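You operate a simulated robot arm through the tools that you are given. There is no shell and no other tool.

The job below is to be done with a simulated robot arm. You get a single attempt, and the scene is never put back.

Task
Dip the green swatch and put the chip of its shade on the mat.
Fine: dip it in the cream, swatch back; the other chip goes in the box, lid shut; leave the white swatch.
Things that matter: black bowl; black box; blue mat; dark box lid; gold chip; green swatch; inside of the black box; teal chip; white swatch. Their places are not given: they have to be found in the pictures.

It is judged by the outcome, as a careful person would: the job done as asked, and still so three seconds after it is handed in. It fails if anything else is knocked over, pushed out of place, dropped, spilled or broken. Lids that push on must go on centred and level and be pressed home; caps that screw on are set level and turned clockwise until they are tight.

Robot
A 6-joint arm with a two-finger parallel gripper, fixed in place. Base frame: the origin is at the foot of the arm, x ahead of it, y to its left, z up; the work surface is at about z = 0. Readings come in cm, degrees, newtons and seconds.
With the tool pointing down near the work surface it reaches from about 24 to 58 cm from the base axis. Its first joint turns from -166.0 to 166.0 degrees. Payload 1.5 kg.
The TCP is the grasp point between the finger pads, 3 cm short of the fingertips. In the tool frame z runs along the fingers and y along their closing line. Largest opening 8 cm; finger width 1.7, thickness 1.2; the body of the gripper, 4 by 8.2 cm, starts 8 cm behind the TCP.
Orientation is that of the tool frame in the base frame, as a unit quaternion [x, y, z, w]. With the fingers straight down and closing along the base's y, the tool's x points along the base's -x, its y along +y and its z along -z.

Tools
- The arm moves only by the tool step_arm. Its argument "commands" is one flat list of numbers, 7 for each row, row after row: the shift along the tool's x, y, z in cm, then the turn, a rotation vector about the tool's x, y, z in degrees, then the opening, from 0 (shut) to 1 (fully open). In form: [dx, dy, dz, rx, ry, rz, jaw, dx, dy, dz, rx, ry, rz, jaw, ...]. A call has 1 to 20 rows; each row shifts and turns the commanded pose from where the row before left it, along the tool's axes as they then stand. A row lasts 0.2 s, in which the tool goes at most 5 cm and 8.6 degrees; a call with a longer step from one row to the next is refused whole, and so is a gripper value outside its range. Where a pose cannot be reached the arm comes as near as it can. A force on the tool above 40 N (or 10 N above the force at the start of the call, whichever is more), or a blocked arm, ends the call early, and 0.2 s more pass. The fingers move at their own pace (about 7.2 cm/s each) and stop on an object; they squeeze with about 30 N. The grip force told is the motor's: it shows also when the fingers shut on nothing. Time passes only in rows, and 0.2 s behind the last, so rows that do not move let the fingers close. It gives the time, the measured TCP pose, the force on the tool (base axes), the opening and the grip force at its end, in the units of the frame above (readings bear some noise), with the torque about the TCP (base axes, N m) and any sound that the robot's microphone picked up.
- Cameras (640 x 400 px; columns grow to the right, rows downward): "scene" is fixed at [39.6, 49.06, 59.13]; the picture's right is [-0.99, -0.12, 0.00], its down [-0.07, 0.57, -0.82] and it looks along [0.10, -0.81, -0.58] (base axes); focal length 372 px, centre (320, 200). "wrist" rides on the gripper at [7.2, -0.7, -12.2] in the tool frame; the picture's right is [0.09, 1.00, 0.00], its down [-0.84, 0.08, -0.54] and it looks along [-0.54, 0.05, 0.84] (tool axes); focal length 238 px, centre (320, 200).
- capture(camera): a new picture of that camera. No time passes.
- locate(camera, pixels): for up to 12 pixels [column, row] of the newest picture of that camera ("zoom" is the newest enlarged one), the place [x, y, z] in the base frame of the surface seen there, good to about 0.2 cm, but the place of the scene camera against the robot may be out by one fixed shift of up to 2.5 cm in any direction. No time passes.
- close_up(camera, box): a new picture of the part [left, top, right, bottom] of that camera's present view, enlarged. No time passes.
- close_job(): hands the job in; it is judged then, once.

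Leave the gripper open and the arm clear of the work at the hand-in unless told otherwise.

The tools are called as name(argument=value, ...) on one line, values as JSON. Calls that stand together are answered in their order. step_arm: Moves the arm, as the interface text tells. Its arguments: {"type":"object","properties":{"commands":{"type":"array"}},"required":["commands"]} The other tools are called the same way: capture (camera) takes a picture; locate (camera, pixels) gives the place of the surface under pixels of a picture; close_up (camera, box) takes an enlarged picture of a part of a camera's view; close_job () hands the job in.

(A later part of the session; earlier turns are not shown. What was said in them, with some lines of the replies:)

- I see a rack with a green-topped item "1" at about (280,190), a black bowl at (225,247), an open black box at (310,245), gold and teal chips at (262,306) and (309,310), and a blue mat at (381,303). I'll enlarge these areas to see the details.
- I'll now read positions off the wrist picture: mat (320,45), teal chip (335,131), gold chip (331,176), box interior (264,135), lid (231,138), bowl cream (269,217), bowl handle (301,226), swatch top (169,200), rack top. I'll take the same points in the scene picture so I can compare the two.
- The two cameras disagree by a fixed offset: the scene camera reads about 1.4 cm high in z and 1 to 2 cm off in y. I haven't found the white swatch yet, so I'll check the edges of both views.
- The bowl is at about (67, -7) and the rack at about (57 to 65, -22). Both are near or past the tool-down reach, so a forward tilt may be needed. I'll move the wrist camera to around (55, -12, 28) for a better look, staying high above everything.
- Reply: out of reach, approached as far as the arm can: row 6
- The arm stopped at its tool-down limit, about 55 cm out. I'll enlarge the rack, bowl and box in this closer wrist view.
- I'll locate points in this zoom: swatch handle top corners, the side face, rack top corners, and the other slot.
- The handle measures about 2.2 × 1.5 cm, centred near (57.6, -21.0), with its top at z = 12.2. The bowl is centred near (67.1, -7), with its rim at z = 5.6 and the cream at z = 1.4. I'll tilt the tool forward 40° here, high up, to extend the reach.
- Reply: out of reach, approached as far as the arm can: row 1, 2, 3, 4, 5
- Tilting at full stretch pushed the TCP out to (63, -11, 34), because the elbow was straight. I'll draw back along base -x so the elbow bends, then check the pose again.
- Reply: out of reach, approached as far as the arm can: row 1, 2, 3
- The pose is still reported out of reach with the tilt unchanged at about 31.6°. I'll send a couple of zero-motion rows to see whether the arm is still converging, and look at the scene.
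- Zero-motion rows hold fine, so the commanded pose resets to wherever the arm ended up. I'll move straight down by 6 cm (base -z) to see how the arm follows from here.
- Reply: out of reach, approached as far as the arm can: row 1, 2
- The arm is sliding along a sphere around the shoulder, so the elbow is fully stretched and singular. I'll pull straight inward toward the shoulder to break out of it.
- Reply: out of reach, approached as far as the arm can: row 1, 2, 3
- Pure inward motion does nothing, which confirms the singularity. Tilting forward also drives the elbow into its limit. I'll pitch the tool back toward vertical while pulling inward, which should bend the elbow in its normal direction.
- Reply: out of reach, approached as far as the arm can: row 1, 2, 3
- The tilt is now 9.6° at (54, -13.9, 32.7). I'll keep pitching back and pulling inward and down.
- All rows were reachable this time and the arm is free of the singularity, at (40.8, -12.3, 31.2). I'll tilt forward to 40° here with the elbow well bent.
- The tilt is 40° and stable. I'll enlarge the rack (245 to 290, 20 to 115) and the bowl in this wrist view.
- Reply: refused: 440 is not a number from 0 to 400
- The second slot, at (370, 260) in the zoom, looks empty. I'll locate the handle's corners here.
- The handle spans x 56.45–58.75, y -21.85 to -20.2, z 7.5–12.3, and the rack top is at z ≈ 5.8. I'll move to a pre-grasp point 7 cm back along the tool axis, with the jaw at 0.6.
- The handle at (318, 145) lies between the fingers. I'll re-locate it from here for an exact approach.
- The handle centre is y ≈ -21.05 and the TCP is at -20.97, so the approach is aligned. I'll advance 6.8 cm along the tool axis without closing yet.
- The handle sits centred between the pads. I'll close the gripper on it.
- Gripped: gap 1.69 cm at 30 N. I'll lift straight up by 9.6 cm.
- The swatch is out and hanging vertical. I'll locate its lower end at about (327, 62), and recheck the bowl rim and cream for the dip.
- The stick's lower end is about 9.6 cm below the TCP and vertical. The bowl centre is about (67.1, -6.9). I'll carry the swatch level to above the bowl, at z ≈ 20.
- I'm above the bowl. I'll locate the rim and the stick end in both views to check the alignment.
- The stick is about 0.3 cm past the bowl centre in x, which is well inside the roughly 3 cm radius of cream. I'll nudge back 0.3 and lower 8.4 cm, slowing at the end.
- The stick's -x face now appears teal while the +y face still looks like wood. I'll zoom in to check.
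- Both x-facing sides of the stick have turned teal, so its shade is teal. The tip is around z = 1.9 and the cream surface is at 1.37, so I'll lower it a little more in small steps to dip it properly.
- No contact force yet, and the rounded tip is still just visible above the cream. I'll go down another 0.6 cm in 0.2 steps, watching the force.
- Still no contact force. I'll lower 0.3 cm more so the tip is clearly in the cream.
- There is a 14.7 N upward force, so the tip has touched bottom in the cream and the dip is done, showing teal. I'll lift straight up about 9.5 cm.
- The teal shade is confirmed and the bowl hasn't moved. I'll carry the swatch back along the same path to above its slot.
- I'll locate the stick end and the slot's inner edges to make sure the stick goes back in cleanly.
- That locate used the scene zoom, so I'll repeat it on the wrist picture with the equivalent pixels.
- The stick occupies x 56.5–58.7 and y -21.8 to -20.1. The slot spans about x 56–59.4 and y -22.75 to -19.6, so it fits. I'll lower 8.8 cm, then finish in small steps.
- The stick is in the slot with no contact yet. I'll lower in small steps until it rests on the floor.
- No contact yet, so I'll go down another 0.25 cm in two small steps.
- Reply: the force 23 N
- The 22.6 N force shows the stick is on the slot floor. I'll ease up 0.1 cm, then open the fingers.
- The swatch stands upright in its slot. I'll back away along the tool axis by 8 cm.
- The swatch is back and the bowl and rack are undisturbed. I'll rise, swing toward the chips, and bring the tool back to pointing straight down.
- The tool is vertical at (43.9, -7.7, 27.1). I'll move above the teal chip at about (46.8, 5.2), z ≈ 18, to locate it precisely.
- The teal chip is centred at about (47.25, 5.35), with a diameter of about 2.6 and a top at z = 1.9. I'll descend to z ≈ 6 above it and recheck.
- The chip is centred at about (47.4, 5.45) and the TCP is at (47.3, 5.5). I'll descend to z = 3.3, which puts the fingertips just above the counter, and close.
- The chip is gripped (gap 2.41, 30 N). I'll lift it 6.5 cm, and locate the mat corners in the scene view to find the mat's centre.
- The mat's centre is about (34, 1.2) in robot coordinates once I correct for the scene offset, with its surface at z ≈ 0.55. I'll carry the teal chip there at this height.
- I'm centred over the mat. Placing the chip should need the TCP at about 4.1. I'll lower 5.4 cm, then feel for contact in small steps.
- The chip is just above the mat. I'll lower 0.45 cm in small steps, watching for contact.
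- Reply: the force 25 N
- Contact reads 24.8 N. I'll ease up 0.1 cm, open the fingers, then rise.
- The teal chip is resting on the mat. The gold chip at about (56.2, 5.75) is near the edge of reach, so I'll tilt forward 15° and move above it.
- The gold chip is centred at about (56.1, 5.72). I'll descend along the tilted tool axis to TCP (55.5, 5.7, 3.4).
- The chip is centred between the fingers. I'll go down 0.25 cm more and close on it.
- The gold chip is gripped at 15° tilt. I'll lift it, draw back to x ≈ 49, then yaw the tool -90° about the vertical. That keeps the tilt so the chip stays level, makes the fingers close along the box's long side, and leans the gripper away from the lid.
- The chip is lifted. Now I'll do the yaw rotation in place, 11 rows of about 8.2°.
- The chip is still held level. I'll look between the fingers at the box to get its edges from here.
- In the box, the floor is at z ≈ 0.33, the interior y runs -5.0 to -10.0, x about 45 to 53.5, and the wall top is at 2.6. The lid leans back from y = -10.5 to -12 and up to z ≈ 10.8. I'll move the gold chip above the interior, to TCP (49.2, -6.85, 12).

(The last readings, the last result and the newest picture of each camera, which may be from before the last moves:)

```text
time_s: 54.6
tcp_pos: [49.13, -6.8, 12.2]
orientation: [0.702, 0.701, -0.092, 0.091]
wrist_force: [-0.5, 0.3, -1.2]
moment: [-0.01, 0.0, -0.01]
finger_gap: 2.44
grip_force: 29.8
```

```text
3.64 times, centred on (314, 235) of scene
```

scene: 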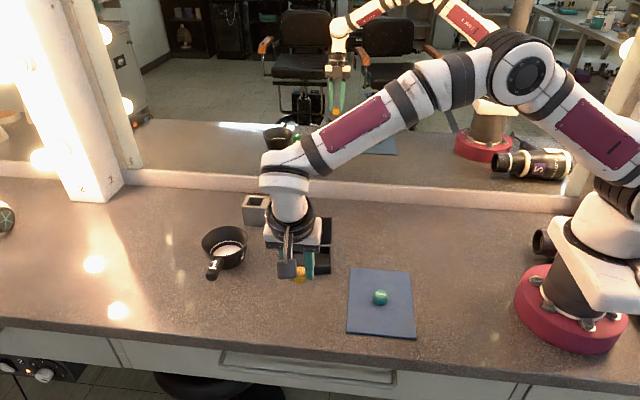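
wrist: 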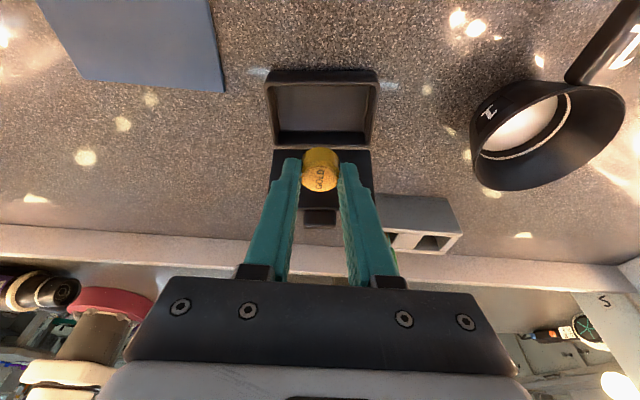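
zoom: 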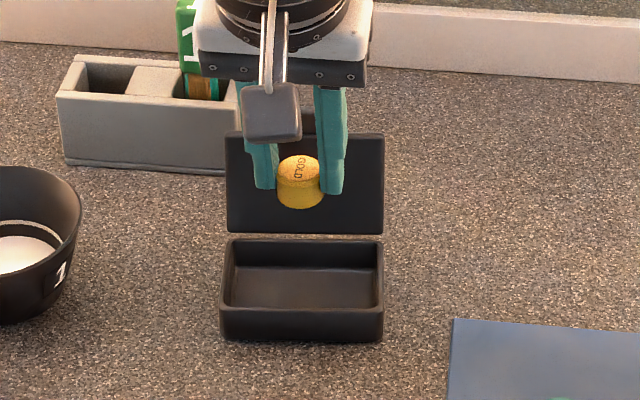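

I have a clear view of the box. I'll locate its walls and the lid in this wrist view to confirm the placement.

locate(camera="wrist", pixels=[[268, 74], [378, 74], [274, 85], [372, 85], [280, 140], [368, 142], [322, 77], [322, 90], [322, 130], [322, 143], [278, 190], [368, 175]])

close_up(camera="wrist", box=[250, 60, 400, 230])

```text
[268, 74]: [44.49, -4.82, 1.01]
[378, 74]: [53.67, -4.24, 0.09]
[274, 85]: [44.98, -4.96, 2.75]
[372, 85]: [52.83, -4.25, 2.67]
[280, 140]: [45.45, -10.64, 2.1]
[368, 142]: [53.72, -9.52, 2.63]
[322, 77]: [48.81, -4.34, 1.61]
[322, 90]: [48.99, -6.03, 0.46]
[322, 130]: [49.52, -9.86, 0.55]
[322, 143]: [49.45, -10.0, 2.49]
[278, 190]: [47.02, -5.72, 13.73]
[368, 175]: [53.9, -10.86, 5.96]
```

```text
2.35 times, centred on (325, 145) of wrist
```

zoom: 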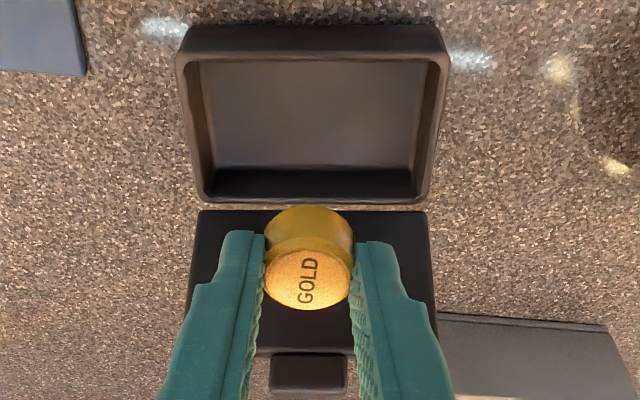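

The box interior is centred near (49.3, -7.4) and the chip is over about (49.1, -7.45), which is good. I'll lower it 7.8 cm straight down.

step_arm(commands=[0.518, 0, 1.932, 0, 0, 0, 0.1, 0.518, 0, 1.932, 0, 0, 0, 0.1, 0.518, 0, 1.932, 0, 0, 0, 0.1, 0.337, 0, 1.256, 0, 0, 0, 0.1, 0.13, 0, 0.483, 0, 0, 0, 0.1, 0, 0, 0, 0, 0, 0, 0.1])

close_up(camera="wrist", box=[230, 80, 410, 230])

close_up(camera="scene", box=[250, 180, 378, 290])

```text
time_s: 56.0
tcp_pos: [49.18, -6.73, 4.16]
orientation: [0.702, 0.701, -0.091, 0.091]
wrist_force: [-0.6, 0.0, -0.2]
moment: [-0.02, -0.03, 0.02]
finger_gap: 2.41
grip_force: 29.9
```

```text
2.67 times, centred on (320, 155) of wrist
```

zoom: 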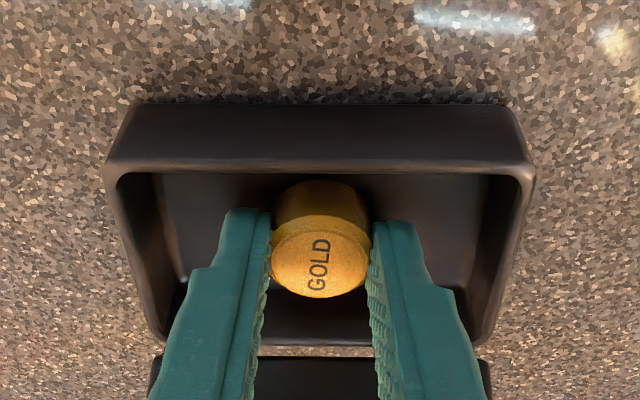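

```text
3.64 times, centred on (314, 235) of scene
```

zoom: 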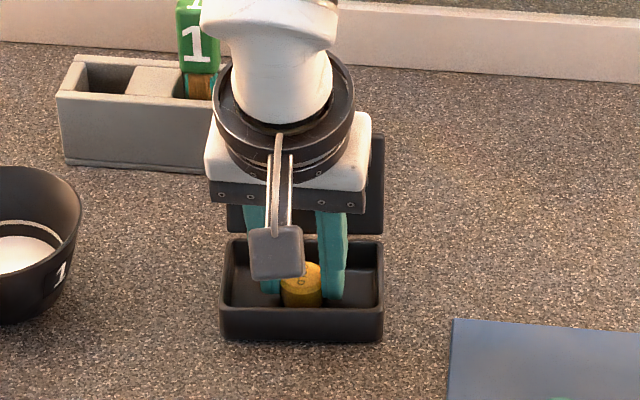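

The chip is inside the box and still has no contact. I'll lower it in small steps until it touches the floor.

step_arm(commands=[0.039, 0, 0.145, 0, 0, 0, 0.1, 0.039, 0, 0.145, 0, 0, 0, 0.1, 0, 0, 0, 0, 0, 0, 0.1])

```text
time_s: 56.8
tcp_pos: [49.17, -6.64, 4.07]
orientation: [0.701, 0.701, -0.093, 0.091]
wrist_force: [0.4, 0.2, 0.4]
moment: [-0.01, 0.02, 0.0]
finger_gap: 2.39
grip_force: 30.0
```

step_arm(commands=[0.039, 0, 0.145, 0, 0, 0, 0.1, 0.026, 0, 0.097, 0, 0, 0, 0.1, 0, 0, 0, 0, 0, 0, 0.1])

```text
time_s: 57.6
tcp_pos: [49.24, -6.69, 3.83]
orientation: [0.702, 0.701, -0.091, 0.092]
wrist_force: [-3.5, -2.8, 25.7]
moment: [-0.24, 0.12, 0.0]
finger_gap: 2.39
grip_force: 29.6
```

Contact reads 25.7 N, so the chip is on the box floor. I'll ease up 0.08 cm, open slightly (the fingers stay clear of the walls), and rise straight up.

step_arm(commands=[-0.02, 0, -0.078, 0, 0, 0, 0.1, 0, 0, 0, 0, 0, 0, 0.3, 0, 0, 0, 0, 0, 0, 0.45, 0, 0, 0, 0, 0, 0, 0.45, -0.26, 0, -0.966, 0, 0, 0, 0.45, -0.518, 0, -1.932, 0, 0, 0, 0.45, -0.65, 0, -2.42, 0, 0, 0, 0.45, -0.65, 0, -2.42, 0, 0, 0, 0.45, -0.65, 0, -2.42, 0, 0, 0, 0.45, 0, 0, 0, 0, 0, 0, 0.45])

capture(camera="wrist")

close_up(camera="scene", box=[250, 180, 378, 290])

```text
time_s: 59.8
tcp_pos: [49.08, -6.89, 14.2]
orientation: [0.701, 0.701, -0.092, 0.091]
wrist_force: [0.7, 0.9, -0.2]
moment: [0.03, 0.0, -0.01]
finger_gap: 3.59
grip_force: 0.0
```

```text
taken
```

wrist: 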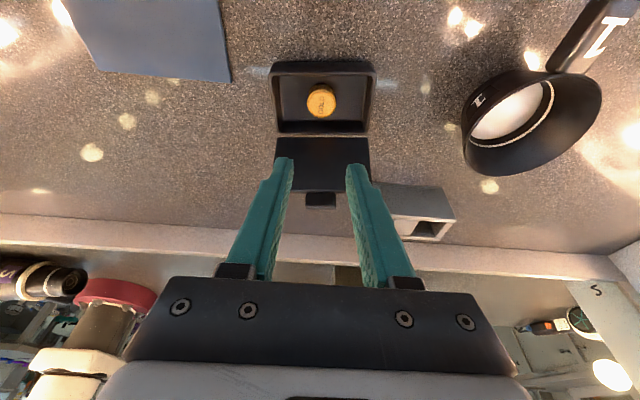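

```text
3.64 times, centred on (314, 235) of scene
```

zoom: 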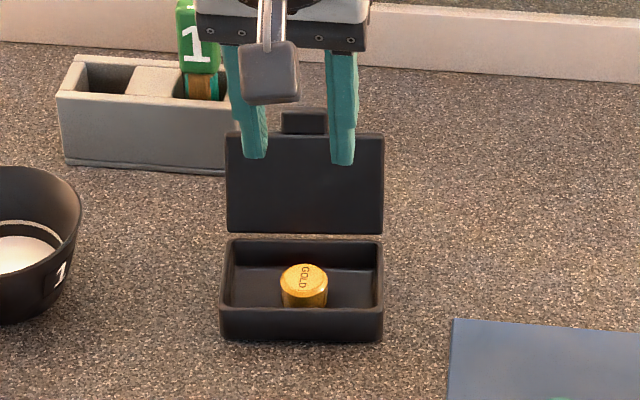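

The gold chip sits flat in the box. Next is closing the lid, pushing it from behind with closed fingers. I'll rise, set the tool vertical, and close the gripper.

step_arm(commands=[-0.52, 0, -1.93, 0, 0, 0, 0.2, -0.52, 0, -1.93, 0, 0, 0, 0, 0, 0, 0, 0, 7.5, 0, 0, 0, 0, 0, 0, 7.5, 0, 0, 0, 0, 0, 0, 0, 0, 0])

capture(camera="wrist")

```text
time_s: 61.0
tcp_pos: [49.24, -7.0, 18.28]
orientation: [0.708, 0.706, 0.001, -0.002]
wrist_force: [0.0, -1.0, -0.2]
moment: [-0.02, -0.02, -0.02]
finger_gap: 0.0
grip_force: 21.1
```

```text
taken
```

wrist: 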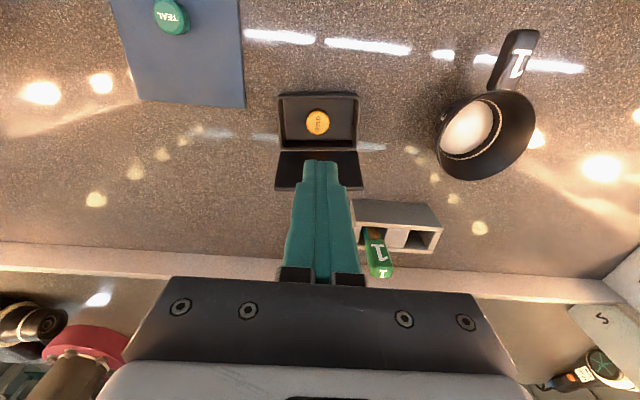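

The tool is vertical with fingers closed. I'll move back over the lid to y = -16 at this height, where the tips at z = 15.3 clear the tab at 10.8.

step_arm(commands=[-1.5, 0, 0, 0, 0, 0, 0, -3, 0, 0, 0, 0, 0, 0, -3, 0, 0, 0, 0, 0, 0, -1.5, 0, 0, 0, 0, 0, 0, 0, 0, 0, 0, 0, 0, 0])

capture(camera="wrist")

close_up(camera="scene", box=[230, 130, 390, 290])

```text
time_s: 62.2
tcp_pos: [49.51, -16.09, 18.02]
orientation: [0.707, 0.707, 0.0, -0.002]
wrist_force: [0.2, -0.1, -0.1]
moment: [0.02, -0.01, 0.03]
finger_gap: 0.0
grip_force: 21.1
```

```text
taken
```

wrist: 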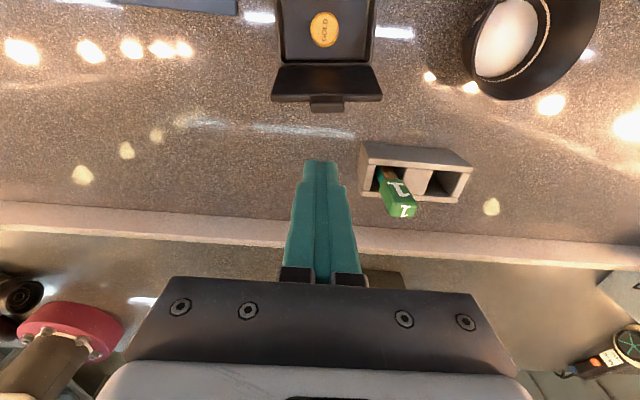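

```text
2.50 times, centred on (310, 210) of scene
```

zoom: 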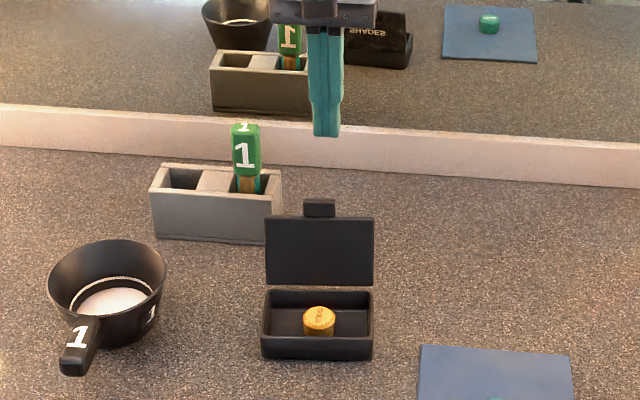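

locate(camera="wrist", pixels=[[327, 99], [327, 104], [327, 109], [274, 99], [381, 99], [277, 70], [376, 68], [327, 68], [327, 85], [312, 107], [342, 107]])

close_up(camera="wrist", box=[260, 40, 400, 130])

```text
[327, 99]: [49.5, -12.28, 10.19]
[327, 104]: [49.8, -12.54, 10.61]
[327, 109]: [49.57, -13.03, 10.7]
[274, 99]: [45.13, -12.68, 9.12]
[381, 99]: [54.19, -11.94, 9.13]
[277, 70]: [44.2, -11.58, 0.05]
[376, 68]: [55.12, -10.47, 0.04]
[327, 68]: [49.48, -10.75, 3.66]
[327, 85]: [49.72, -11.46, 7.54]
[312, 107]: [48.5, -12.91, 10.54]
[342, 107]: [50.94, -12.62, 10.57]
```

```text
4.44 times, centred on (330, 85) of wrist
```

zoom: 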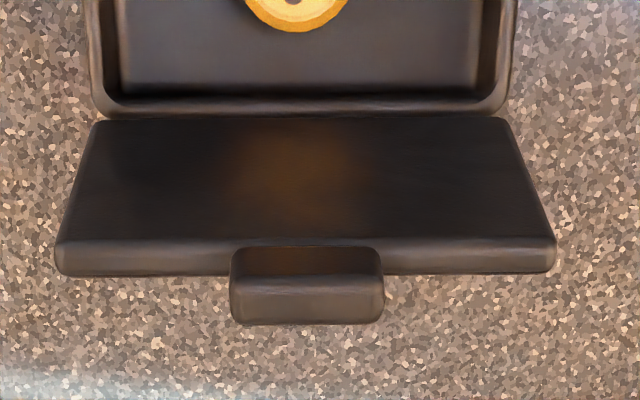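

The tab's top is at z = 10.7, centred on x = 49.65, and the box is yawed about 4.7°. I'll yaw the tool to match, then descend behind the lid to TCP z = 10 (tips at 7).

step_arm(commands=[0, 0.4, 0, 0, 0, -4.7, 0, 0, 0, 2, 0, 0, 0, 0, 0, 0, 2, 0, 0, 0, 0, 0, 0, 2, 0, 0, 0, 0, 0, 0, 2, 0, 0, 0, 0, 0, 0, 0, 0, 0, 0, 0])

capture(camera="wrist")

close_up(camera="scene", box=[230, 130, 390, 290])

```text
time_s: 63.6
tcp_pos: [49.52, -15.77, 10.29]
orientation: [0.678, 0.735, 0.001, -0.001]
wrist_force: [0.6, -0.9, 0.3]
moment: [0.02, -0.02, -0.01]
finger_gap: 0.0
grip_force: 20.8
```

```text
taken
```

wrist: 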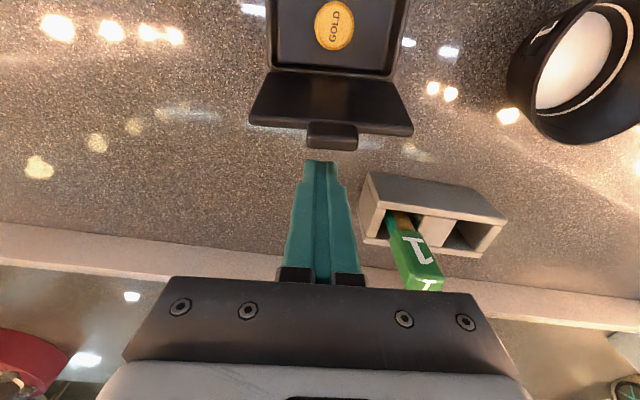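

```text
2.50 times, centred on (310, 210) of scene
```

zoom: 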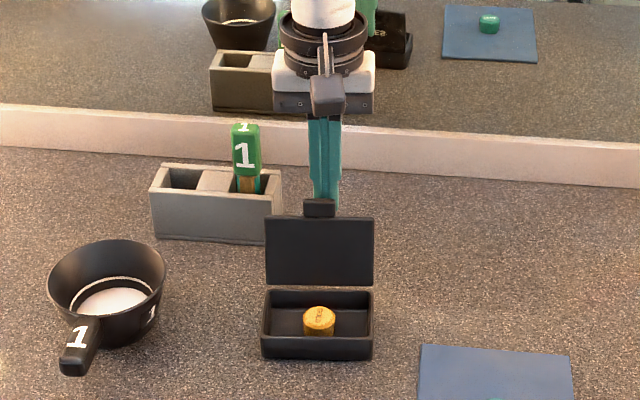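

The finger is behind the lid and the tab is just right of its centre line, so I'll shift 0.35 cm and start pushing slowly toward +y.

step_arm(commands=[1.2, 0.35, 0.4, 0, 0, 0, 0, 0.5, 0, 0, 0, 0, 0, 0, 0.5, 0, 0, 0, 0, 0, 0, 0.4, 0, 0, 0, 0, 0, 0, 0, 0, 0, 0, 0, 0, 0])

capture(camera="wrist")

close_up(camera="scene", box=[230, 130, 390, 290])

```text
time_s: 64.8
tcp_pos: [49.79, -13.16, 10.04]
orientation: [0.678, 0.735, 0.0, -0.001]
wrist_force: [-0.5, 0.1, 0.8]
moment: [0.01, -0.02, 0.01]
finger_gap: 0.0
grip_force: 21.1
```

```text
taken
```

wrist: 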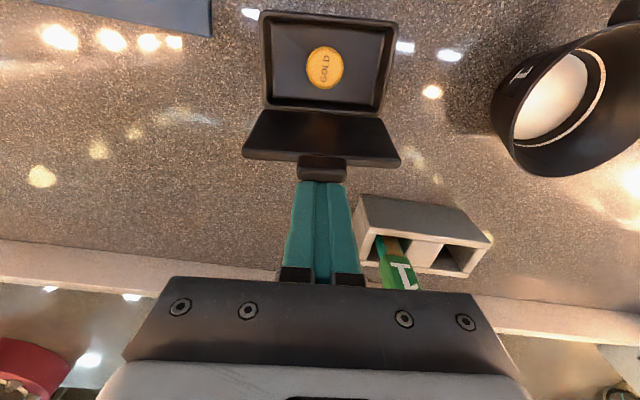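

```text
2.50 times, centred on (310, 210) of scene
```

zoom: 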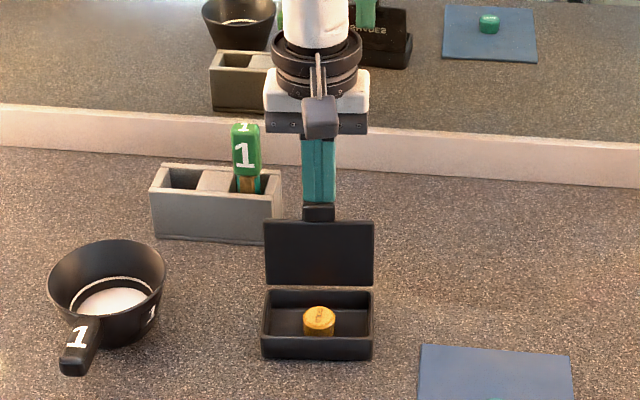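

The finger is now moving the lid and the force is negligible. I'll keep pushing.

step_arm(commands=[0.5, 0, 0, 0, 0, 0, 0, 0.5, 0, 0, 0, 0, 0, 0, 0.5, 0, 0, 0, 0, 0, 0, 0, 0, 0, 0, 0, 0, 0])

capture(camera="wrist")

close_up(camera="scene", box=[230, 130, 390, 290])

```text
time_s: 65.8
tcp_pos: [49.73, -11.87, 10.09]
orientation: [0.678, 0.735, 0.001, 0.002]
wrist_force: [-3.3, -2.0, 12.1]
moment: [0.03, 0.11, 0.02]
finger_gap: 0.01
grip_force: 21.4
stopped in row 4: the force on the tool passed its limit at 40 N (the readings are from after the stop); the commanded pose is now the measured one
```

```text
taken
```

wrist: 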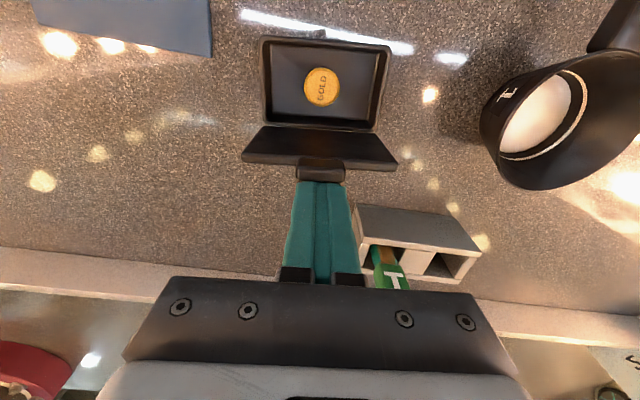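

```text
2.50 times, centred on (310, 210) of scene
```

zoom: 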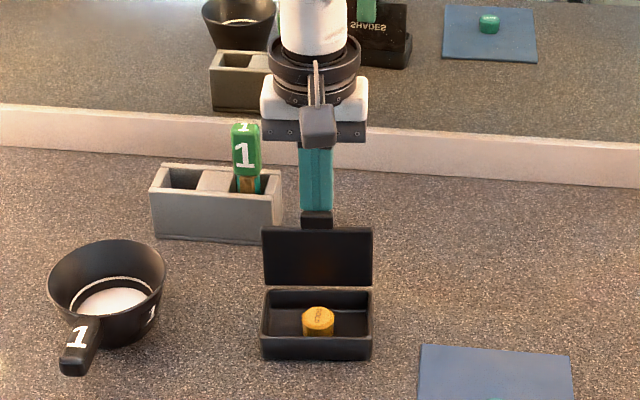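

The force limit tripped at 40 N, so something is resisting. I'll check whether the box has shifted and how the lid now stands.

locate(camera="wrist", pixels=[[322, 85], [262, 42], [388, 50], [265, 118], [376, 127], [325, 125], [325, 135], [325, 150], [325, 163], [322, 176], [245, 160], [395, 168]])

close_up(camera="wrist", box=[230, 100, 410, 212])

close_up(camera="scene", box=[280, 170, 360, 280])

```text
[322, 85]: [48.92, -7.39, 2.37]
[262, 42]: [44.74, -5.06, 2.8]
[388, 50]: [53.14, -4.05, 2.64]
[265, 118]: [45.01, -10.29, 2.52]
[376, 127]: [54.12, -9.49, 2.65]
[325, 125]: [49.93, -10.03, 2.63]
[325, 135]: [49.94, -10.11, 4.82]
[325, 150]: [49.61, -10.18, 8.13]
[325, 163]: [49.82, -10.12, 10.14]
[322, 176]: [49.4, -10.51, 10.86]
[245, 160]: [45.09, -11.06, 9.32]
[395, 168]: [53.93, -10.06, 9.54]
```

```text
3.56 times, centred on (320, 156) of wrist
```

zoom: 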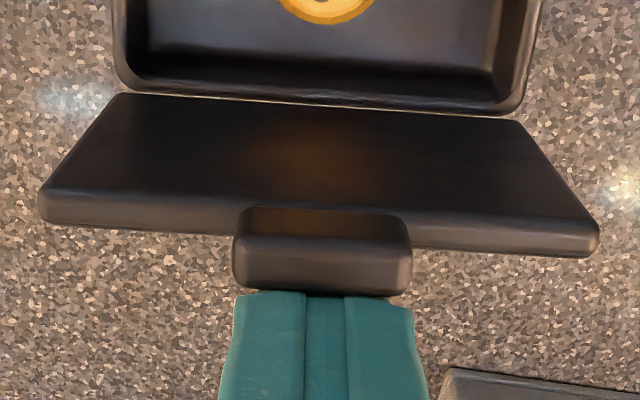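

```text
3.64 times, centred on (320, 225) of scene
```

zoom: 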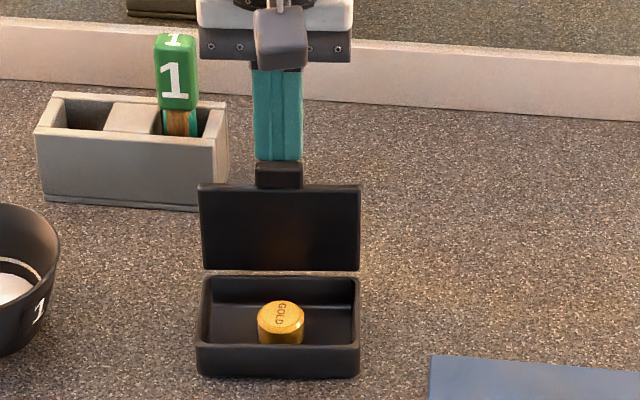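

The lid is now exactly vertical and the box hasn't moved. The upward force suggests the tab caught under the finger's shoulder, so I'll back off slightly, rise 1.6 cm so only the slim tip meets the tab, and look.

step_arm(commands=[-0.5, 0, 0, 0, 0, 0, 0, -0.3, 0, -0.4, 0, 0, 0, 0, 0, 0, -0.6, 0, 0, 0, 0, 0, 0, -0.6, 0, 0, 0, 0, 0, 0, 0, 0, 0, 0, 0])

close_up(camera="wrist", box=[230, 60, 410, 212])

close_up(camera="scene", box=[280, 170, 360, 280])

```text
time_s: 67.0
tcp_pos: [49.8, -12.7, 11.76]
orientation: [0.679, 0.735, 0.001, 0.001]
wrist_force: [0.0, 0.5, 0.0]
moment: [-0.01, -0.01, 0.01]
finger_gap: 0.0
grip_force: 21.5
```

```text
2.63 times, centred on (320, 136) of wrist
```

zoom: 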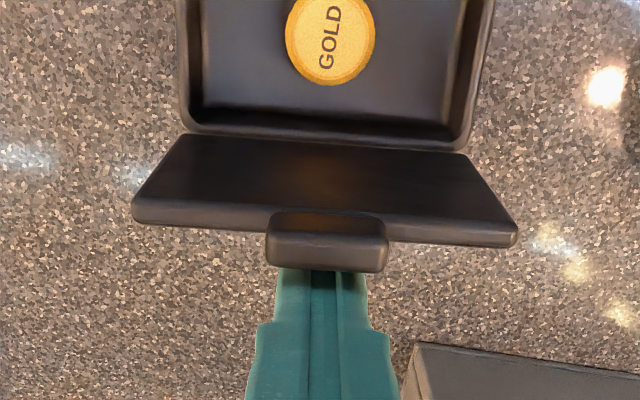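

```text
3.64 times, centred on (320, 225) of scene
```

zoom: 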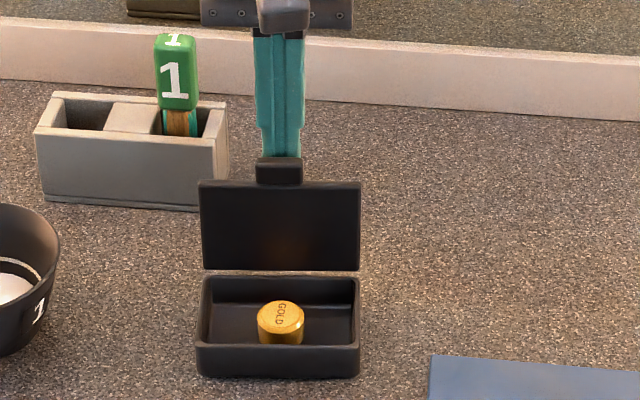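

Only the slim fingertip now lies behind the tab. I'll push forward again in small steps.

step_arm(commands=[0.5, 0, 0, 0, 0, 0, 0, 0.4, 0, 0, 0, 0, 0, 0, 0.4, 0, 0, 0, 0, 0, 0, 0.4, 0, 0, 0, 0, 0, 0, 0.4, 0, 0, 0, 0, 0, 0, 0, 0, 0, 0, 0, 0, 0])

close_up(camera="wrist", box=[230, 60, 410, 212])

close_up(camera="scene", box=[280, 170, 360, 280])

```text
time_s: 68.4
tcp_pos: [49.69, -10.52, 11.71]
orientation: [0.678, 0.735, 0.001, 0.001]
wrist_force: [-0.6, 0.0, -0.3]
moment: [0.03, 0.0, -0.02]
finger_gap: 0.0
grip_force: 21.3
```

```text
2.63 times, centred on (320, 136) of wrist
```

zoom: 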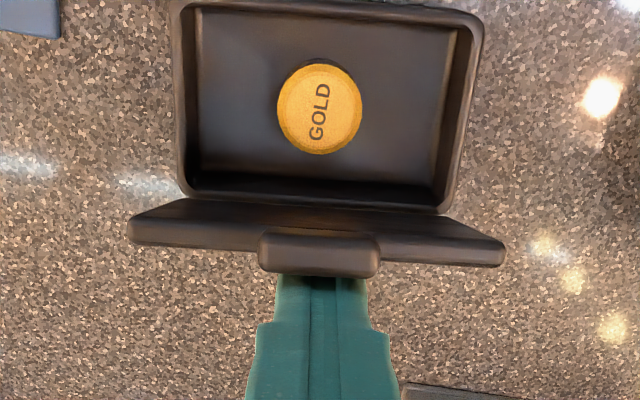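

```text
3.64 times, centred on (320, 225) of scene
```

zoom: 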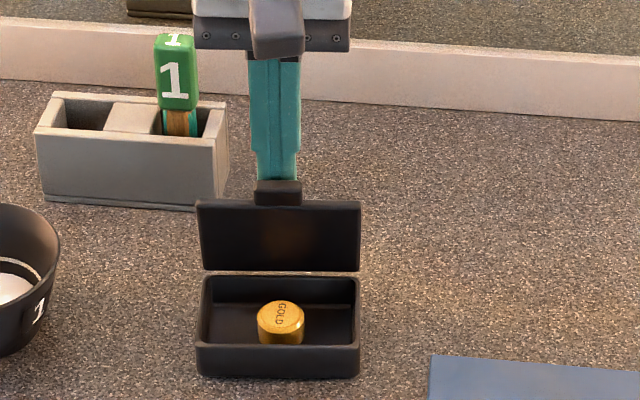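

No resistance now and the lid is leaning forward past vertical. I'll follow its arc, pushing forward and gradually down.

step_arm(commands=[0.5, 0, 0.05, 0, 0, 0, 0, 0.5, 0, 0.05, 0, 0, 0, 0, 0.48, 0, 0.2, 0, 0, 0, 0, 0.48, 0, 0.2, 0, 0, 0, 0, 0.48, 0, 0.2, 0, 0, 0, 0, 0.48, 0, 0.25, 0, 0, 0, 0, 0, 0, 0, 0, 0, 0, 0])

close_up(camera="wrist", box=[230, 60, 410, 212])

close_up(camera="scene", box=[280, 170, 360, 280])

```text
time_s: 70.0
tcp_pos: [49.35, -7.55, 10.74]
orientation: [0.678, 0.735, 0.001, 0.001]
wrist_force: [-0.3, 0.3, 0.4]
moment: [-0.05, 0.01, 0.04]
finger_gap: 0.0
grip_force: 21.5
```

```text
2.63 times, centred on (320, 136) of wrist
```

zoom: 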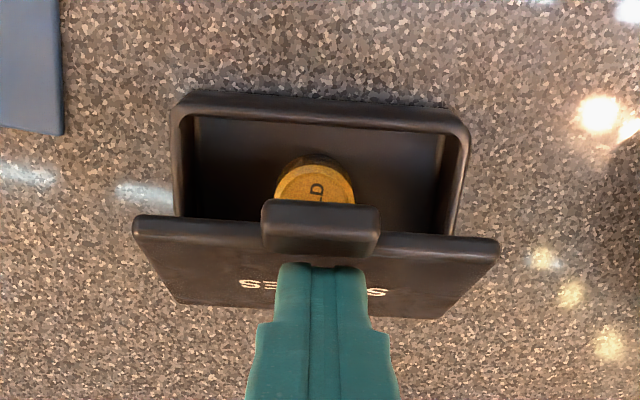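

```text
3.64 times, centred on (320, 225) of scene
```

zoom: 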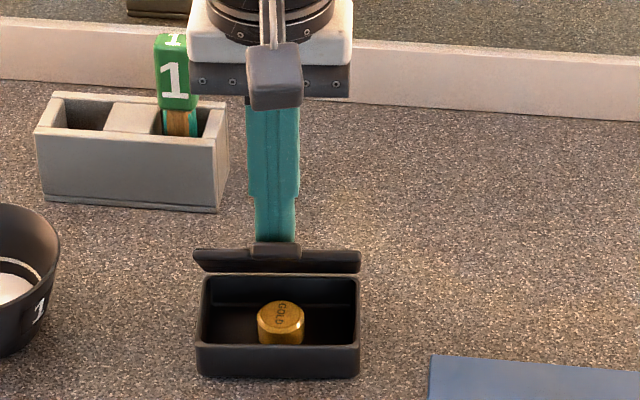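

The lid follows at roughly 40° forward and the force is near zero. I'll continue along the arc down toward shut.

step_arm(commands=[0.3, 0, 0.4, 0, 0, 0, 0, 0.3, 0, 0.5, 0, 0, 0, 0, 0.23, 0, 0.5, 0, 0, 0, 0, 0.1, 0, 0.45, 0, 0, 0, 0, 0.1, 0, 0.4, 0, 0, 0, 0, 0.1, 0, 0.4, 0, 0, 0, 0, 0, 0, 0, 0, 0, 0, 0])

close_up(camera="wrist", box=[230, 60, 410, 212])

close_up(camera="scene", box=[280, 170, 360, 280])

```text
time_s: 71.6
tcp_pos: [49.2, -6.57, 8.14]
orientation: [0.678, 0.735, 0.0, 0.001]
wrist_force: [-0.4, 0.0, -0.7]
moment: [0.0, 0.01, -0.01]
finger_gap: 0.0
grip_force: 21.8
```

```text
2.63 times, centred on (320, 136) of wrist
```

zoom: 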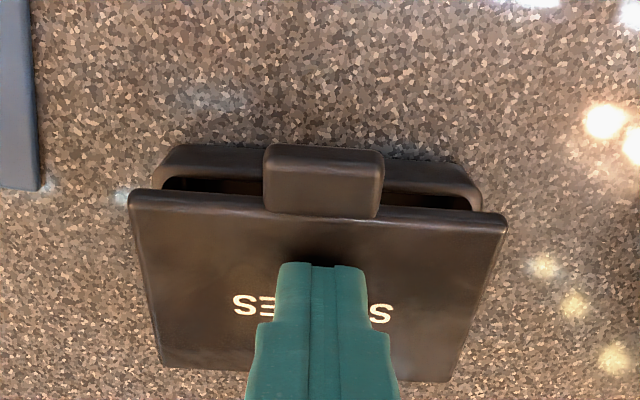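

```text
3.64 times, centred on (320, 225) of scene
```

zoom: 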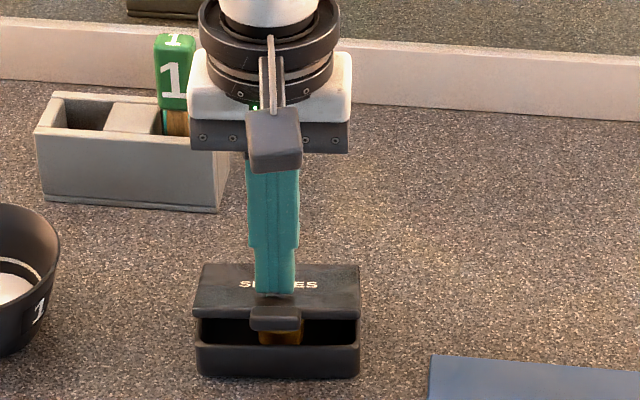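

The lid is about two-thirds down. I'll continue straight down in small steps and watch the force.

step_arm(commands=[0.1, 0, 0.35, 0, 0, 0, 0, 0.1, 0, 0.35, 0, 0, 0, 0, 0, 0, 0.3, 0, 0, 0, 0, 0, 0, 0.2, 0, 0, 0, 0, 0, 0, 0, 0, 0, 0, 0])

close_up(camera="wrist", box=[230, 60, 410, 212])

close_up(camera="scene", box=[280, 200, 360, 290])

```text
time_s: 72.8
tcp_pos: [49.26, -6.24, 6.77]
orientation: [0.678, 0.735, 0.001, 0.0]
wrist_force: [0.5, -0.1, -0.3]
moment: [0.0, 0.02, -0.02]
finger_gap: 0.0
grip_force: 21.1
```

```text
2.63 times, centred on (320, 136) of wrist
```

zoom: 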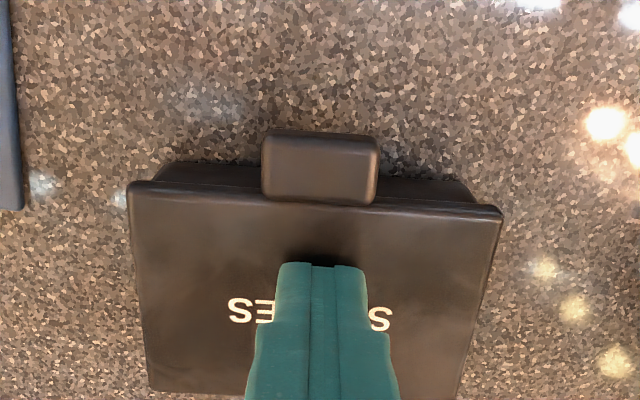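

```text
4.44 times, centred on (320, 245) of scene
```

zoom: 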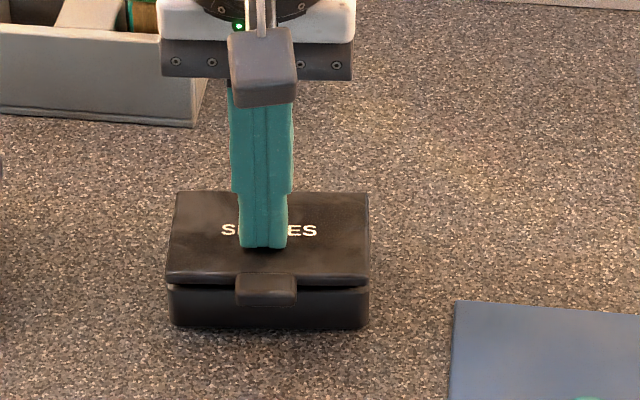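

Only a narrow gap is left at the front. I'll press down in 0.15 cm steps until it seats.

step_arm(commands=[0, 0, 0.15, 0, 0, 0, 0, 0, 0, 0.15, 0, 0, 0, 0, 0, 0, 0.15, 0, 0, 0, 0, 0, 0, 0, 0, 0, 0, 0])

close_up(camera="scene", box=[280, 200, 360, 290])

```text
time_s: 73.8
tcp_pos: [49.15, -6.37, 6.45]
orientation: [0.678, 0.735, 0.0, 0.001]
wrist_force: [1.1, 0.2, 2.8]
moment: [-0.02, 0.0, -0.01]
finger_gap: 0.0
grip_force: 21.2
```

```text
4.44 times, centred on (320, 245) of scene
```

zoom: 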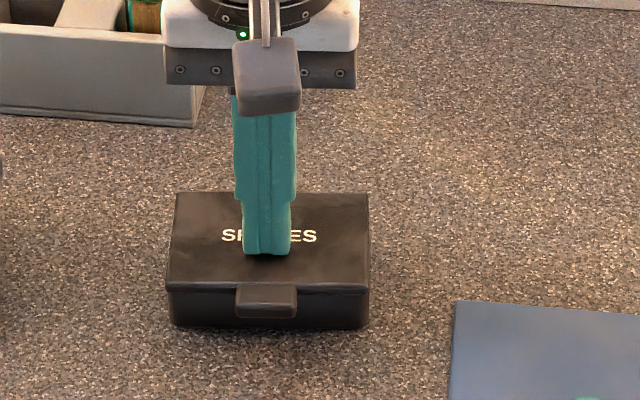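

The lid appears shut at 2.8 N. I'll press a touch more to make sure it is home.

step_arm(commands=[0, 0, 0.06, 0, 0, 0, 0, 0, 0, 0.06, 0, 0, 0, 0, 0, 0, 0, 0, 0, 0, 0])

close_up(camera="scene", box=[280, 200, 360, 290])

```text
time_s: 74.6
tcp_pos: [49.14, -6.34, 6.37]
orientation: [0.678, 0.735, 0.001, 0.001]
wrist_force: [-6.7, 2.0, 17.5]
moment: [0.0, 0.19, -0.07]
finger_gap: 0.01
grip_force: 21.4
```

```text
4.44 times, centred on (320, 245) of scene
```

zoom: 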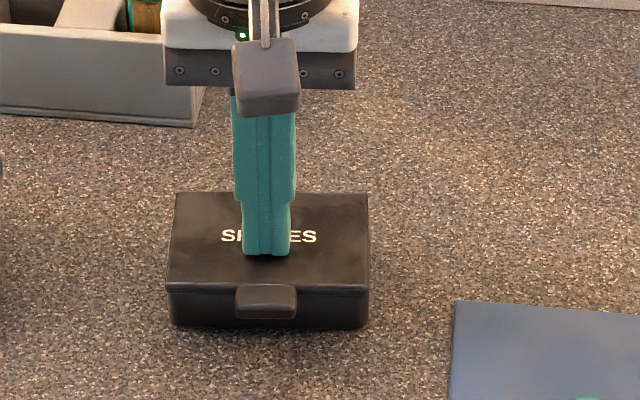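

Pressed firmly at 17.5 N with the lid flush. I'll lift straight up and check that the lid stays shut.

step_arm(commands=[0, 0, -0.3, 0, 0, 0, 0, 0, 0, -1, 0, 0, 0, 0, 0, 0, -2.5, 0, 0, 0, 0, 0, 0, -3, 0, 0, 0, 0, 0, 0, -3, 0, 0, 0, 0, 0, 0, -3, 0, 0, 0, 0, 0, 0, 0, 0, 0, 0, 0.3])

capture(camera="wrist")

capture(camera="scene")

close_up(camera="scene", box=[280, 200, 360, 290])

```text
time_s: 76.2
tcp_pos: [49.3, -6.38, 18.94]
orientation: [0.678, 0.735, 0.001, 0.001]
wrist_force: [0.2, -1.0, -0.1]
moment: [-0.01, 0.0, 0.03]
finger_gap: 2.4
grip_force: 0.1
```

```text
taken
```

wrist: 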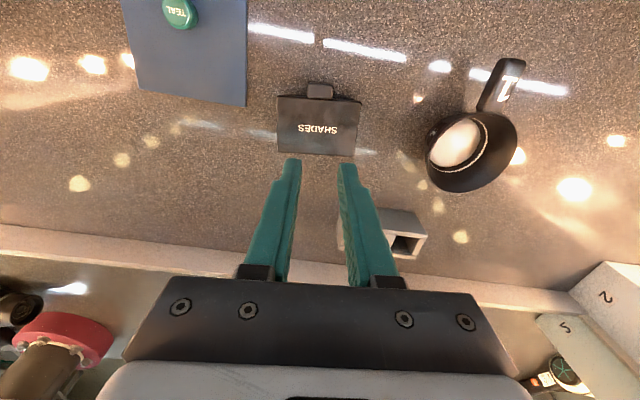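

```text
taken
```

scene: 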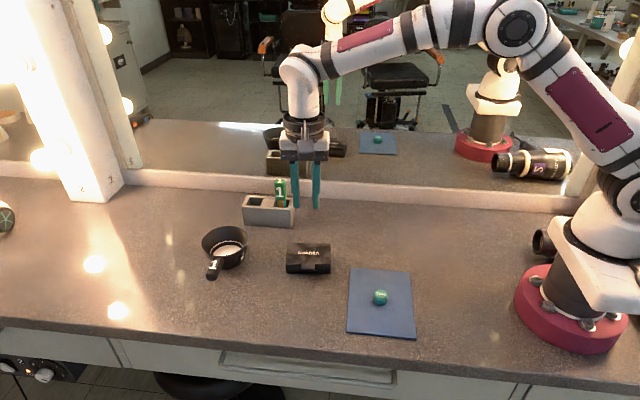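

```text
4.44 times, centred on (320, 245) of scene
```

zoom: 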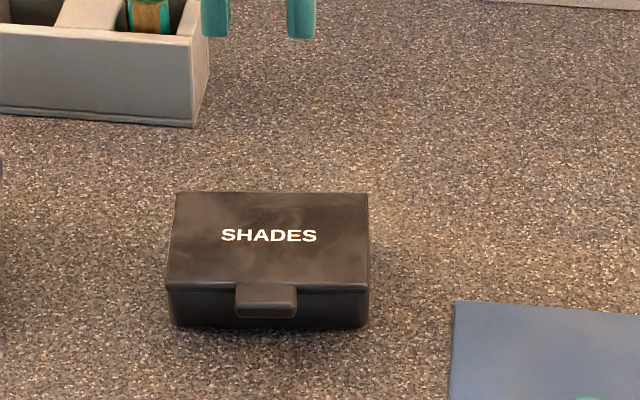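

The lid is shut, the teal chip is on the mat, the swatch is in the rack and the bowl is in place. I'll move the arm up and clear with the gripper open, then check everything once more.

step_arm(commands=[0, 0, -2.5, 0, 0, 0, 0.6, 1.62, -1.62, -2, 0, 0, 0, 1, 1.62, -1.62, -2, 0, 0, 0, 1, 1.62, -1.62, -2, 0, 0, 0, 1, 1.62, -1.62, -1, 0, 0, 0, 1, 0, 0, 0, 0, 0, 0, 1, 0, 0, 0, 0, 0, 0, 1])

capture(camera="scene")

capture(camera="wrist")

close_up(camera="scene", box=[190, 160, 350, 260])

close_up(camera="scene", box=[190, 230, 430, 360])

```text
time_s: 77.8
tcp_pos: [42.04, -0.17, 28.44]
orientation: [0.678, 0.735, 0.001, 0.001]
wrist_force: [0.2, 0.0, 0.3]
moment: [0.0, 0.01, 0.03]
finger_gap: 8.0
grip_force: 0.1
```

```text
taken
```

scene: 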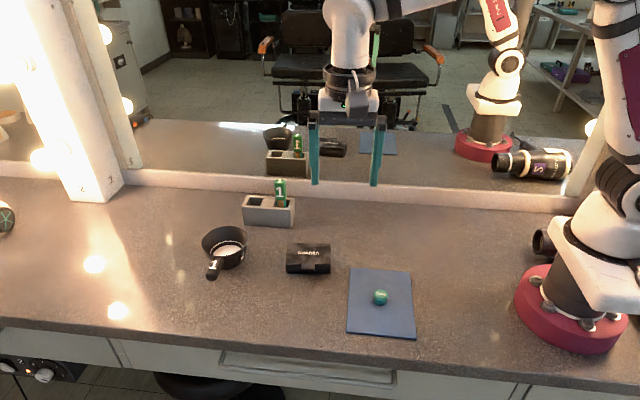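

```text
taken
```

wrist: 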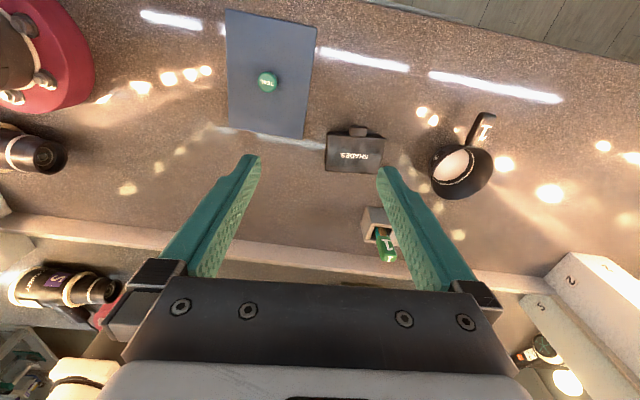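

```text
4.00 times, centred on (270, 210) of scene
```

zoom: 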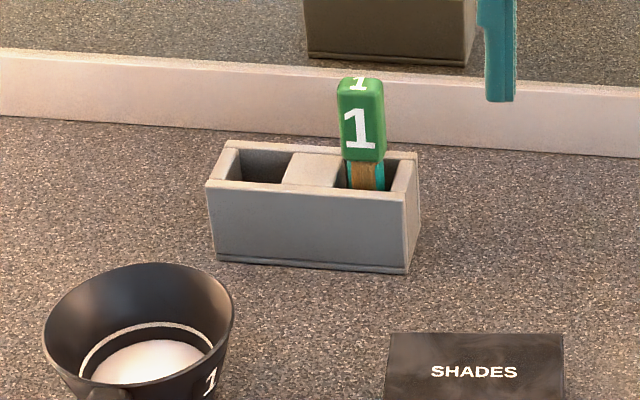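

```text
2.67 times, centred on (310, 295) of scene
```

zoom: 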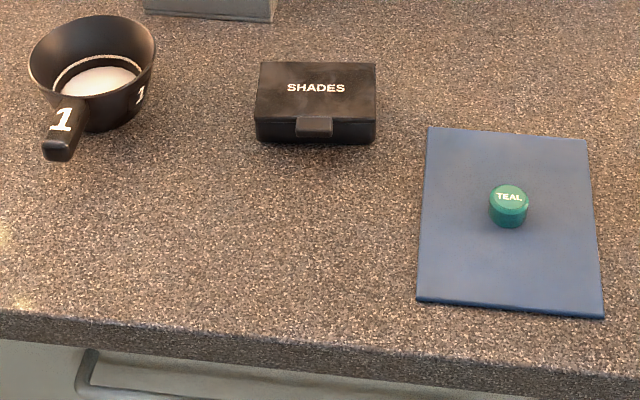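

Everything checks out:
- **Swatch:** the green swatch was dipped, showed teal, and is back upright in its original slot.
- **Teal chip:** it is on the blue mat.
- **Gold chip:** it is in the black box with the lid shut flush.
- **Bowl and rack:** both are where they started.
- **White swatch:** I never saw one in any picture, and I touched nothing else.
- **Arm:** it is clear of the work with the gripper open.

I'm handing the job in.

close_job()

```text
The job is handed in.
```

I dipped the green swatch in the cream and it showed teal. I then put the teal chip on the blue mat, and the job is handed in.

- **Green swatch:** it is back upright in its original slot in the rack.
- **Gold chip:** it is in the black box with the lid shut. I pressed the lid down at about 17 N and it stayed flush when I let go.
- **Lid closing:** partway through, the lid's tab caught on the gripper and the arm stopped at its 40 N force limit. I backed off, raised the fingers and finished without further trouble. The box did not shift.
- **White swatch:** I never saw one in any picture. The rack's second slot looked empty.
- **Everything else:** the bowl and rack are where they started, with nothing spilled. The arm is clear and the gripper is open.
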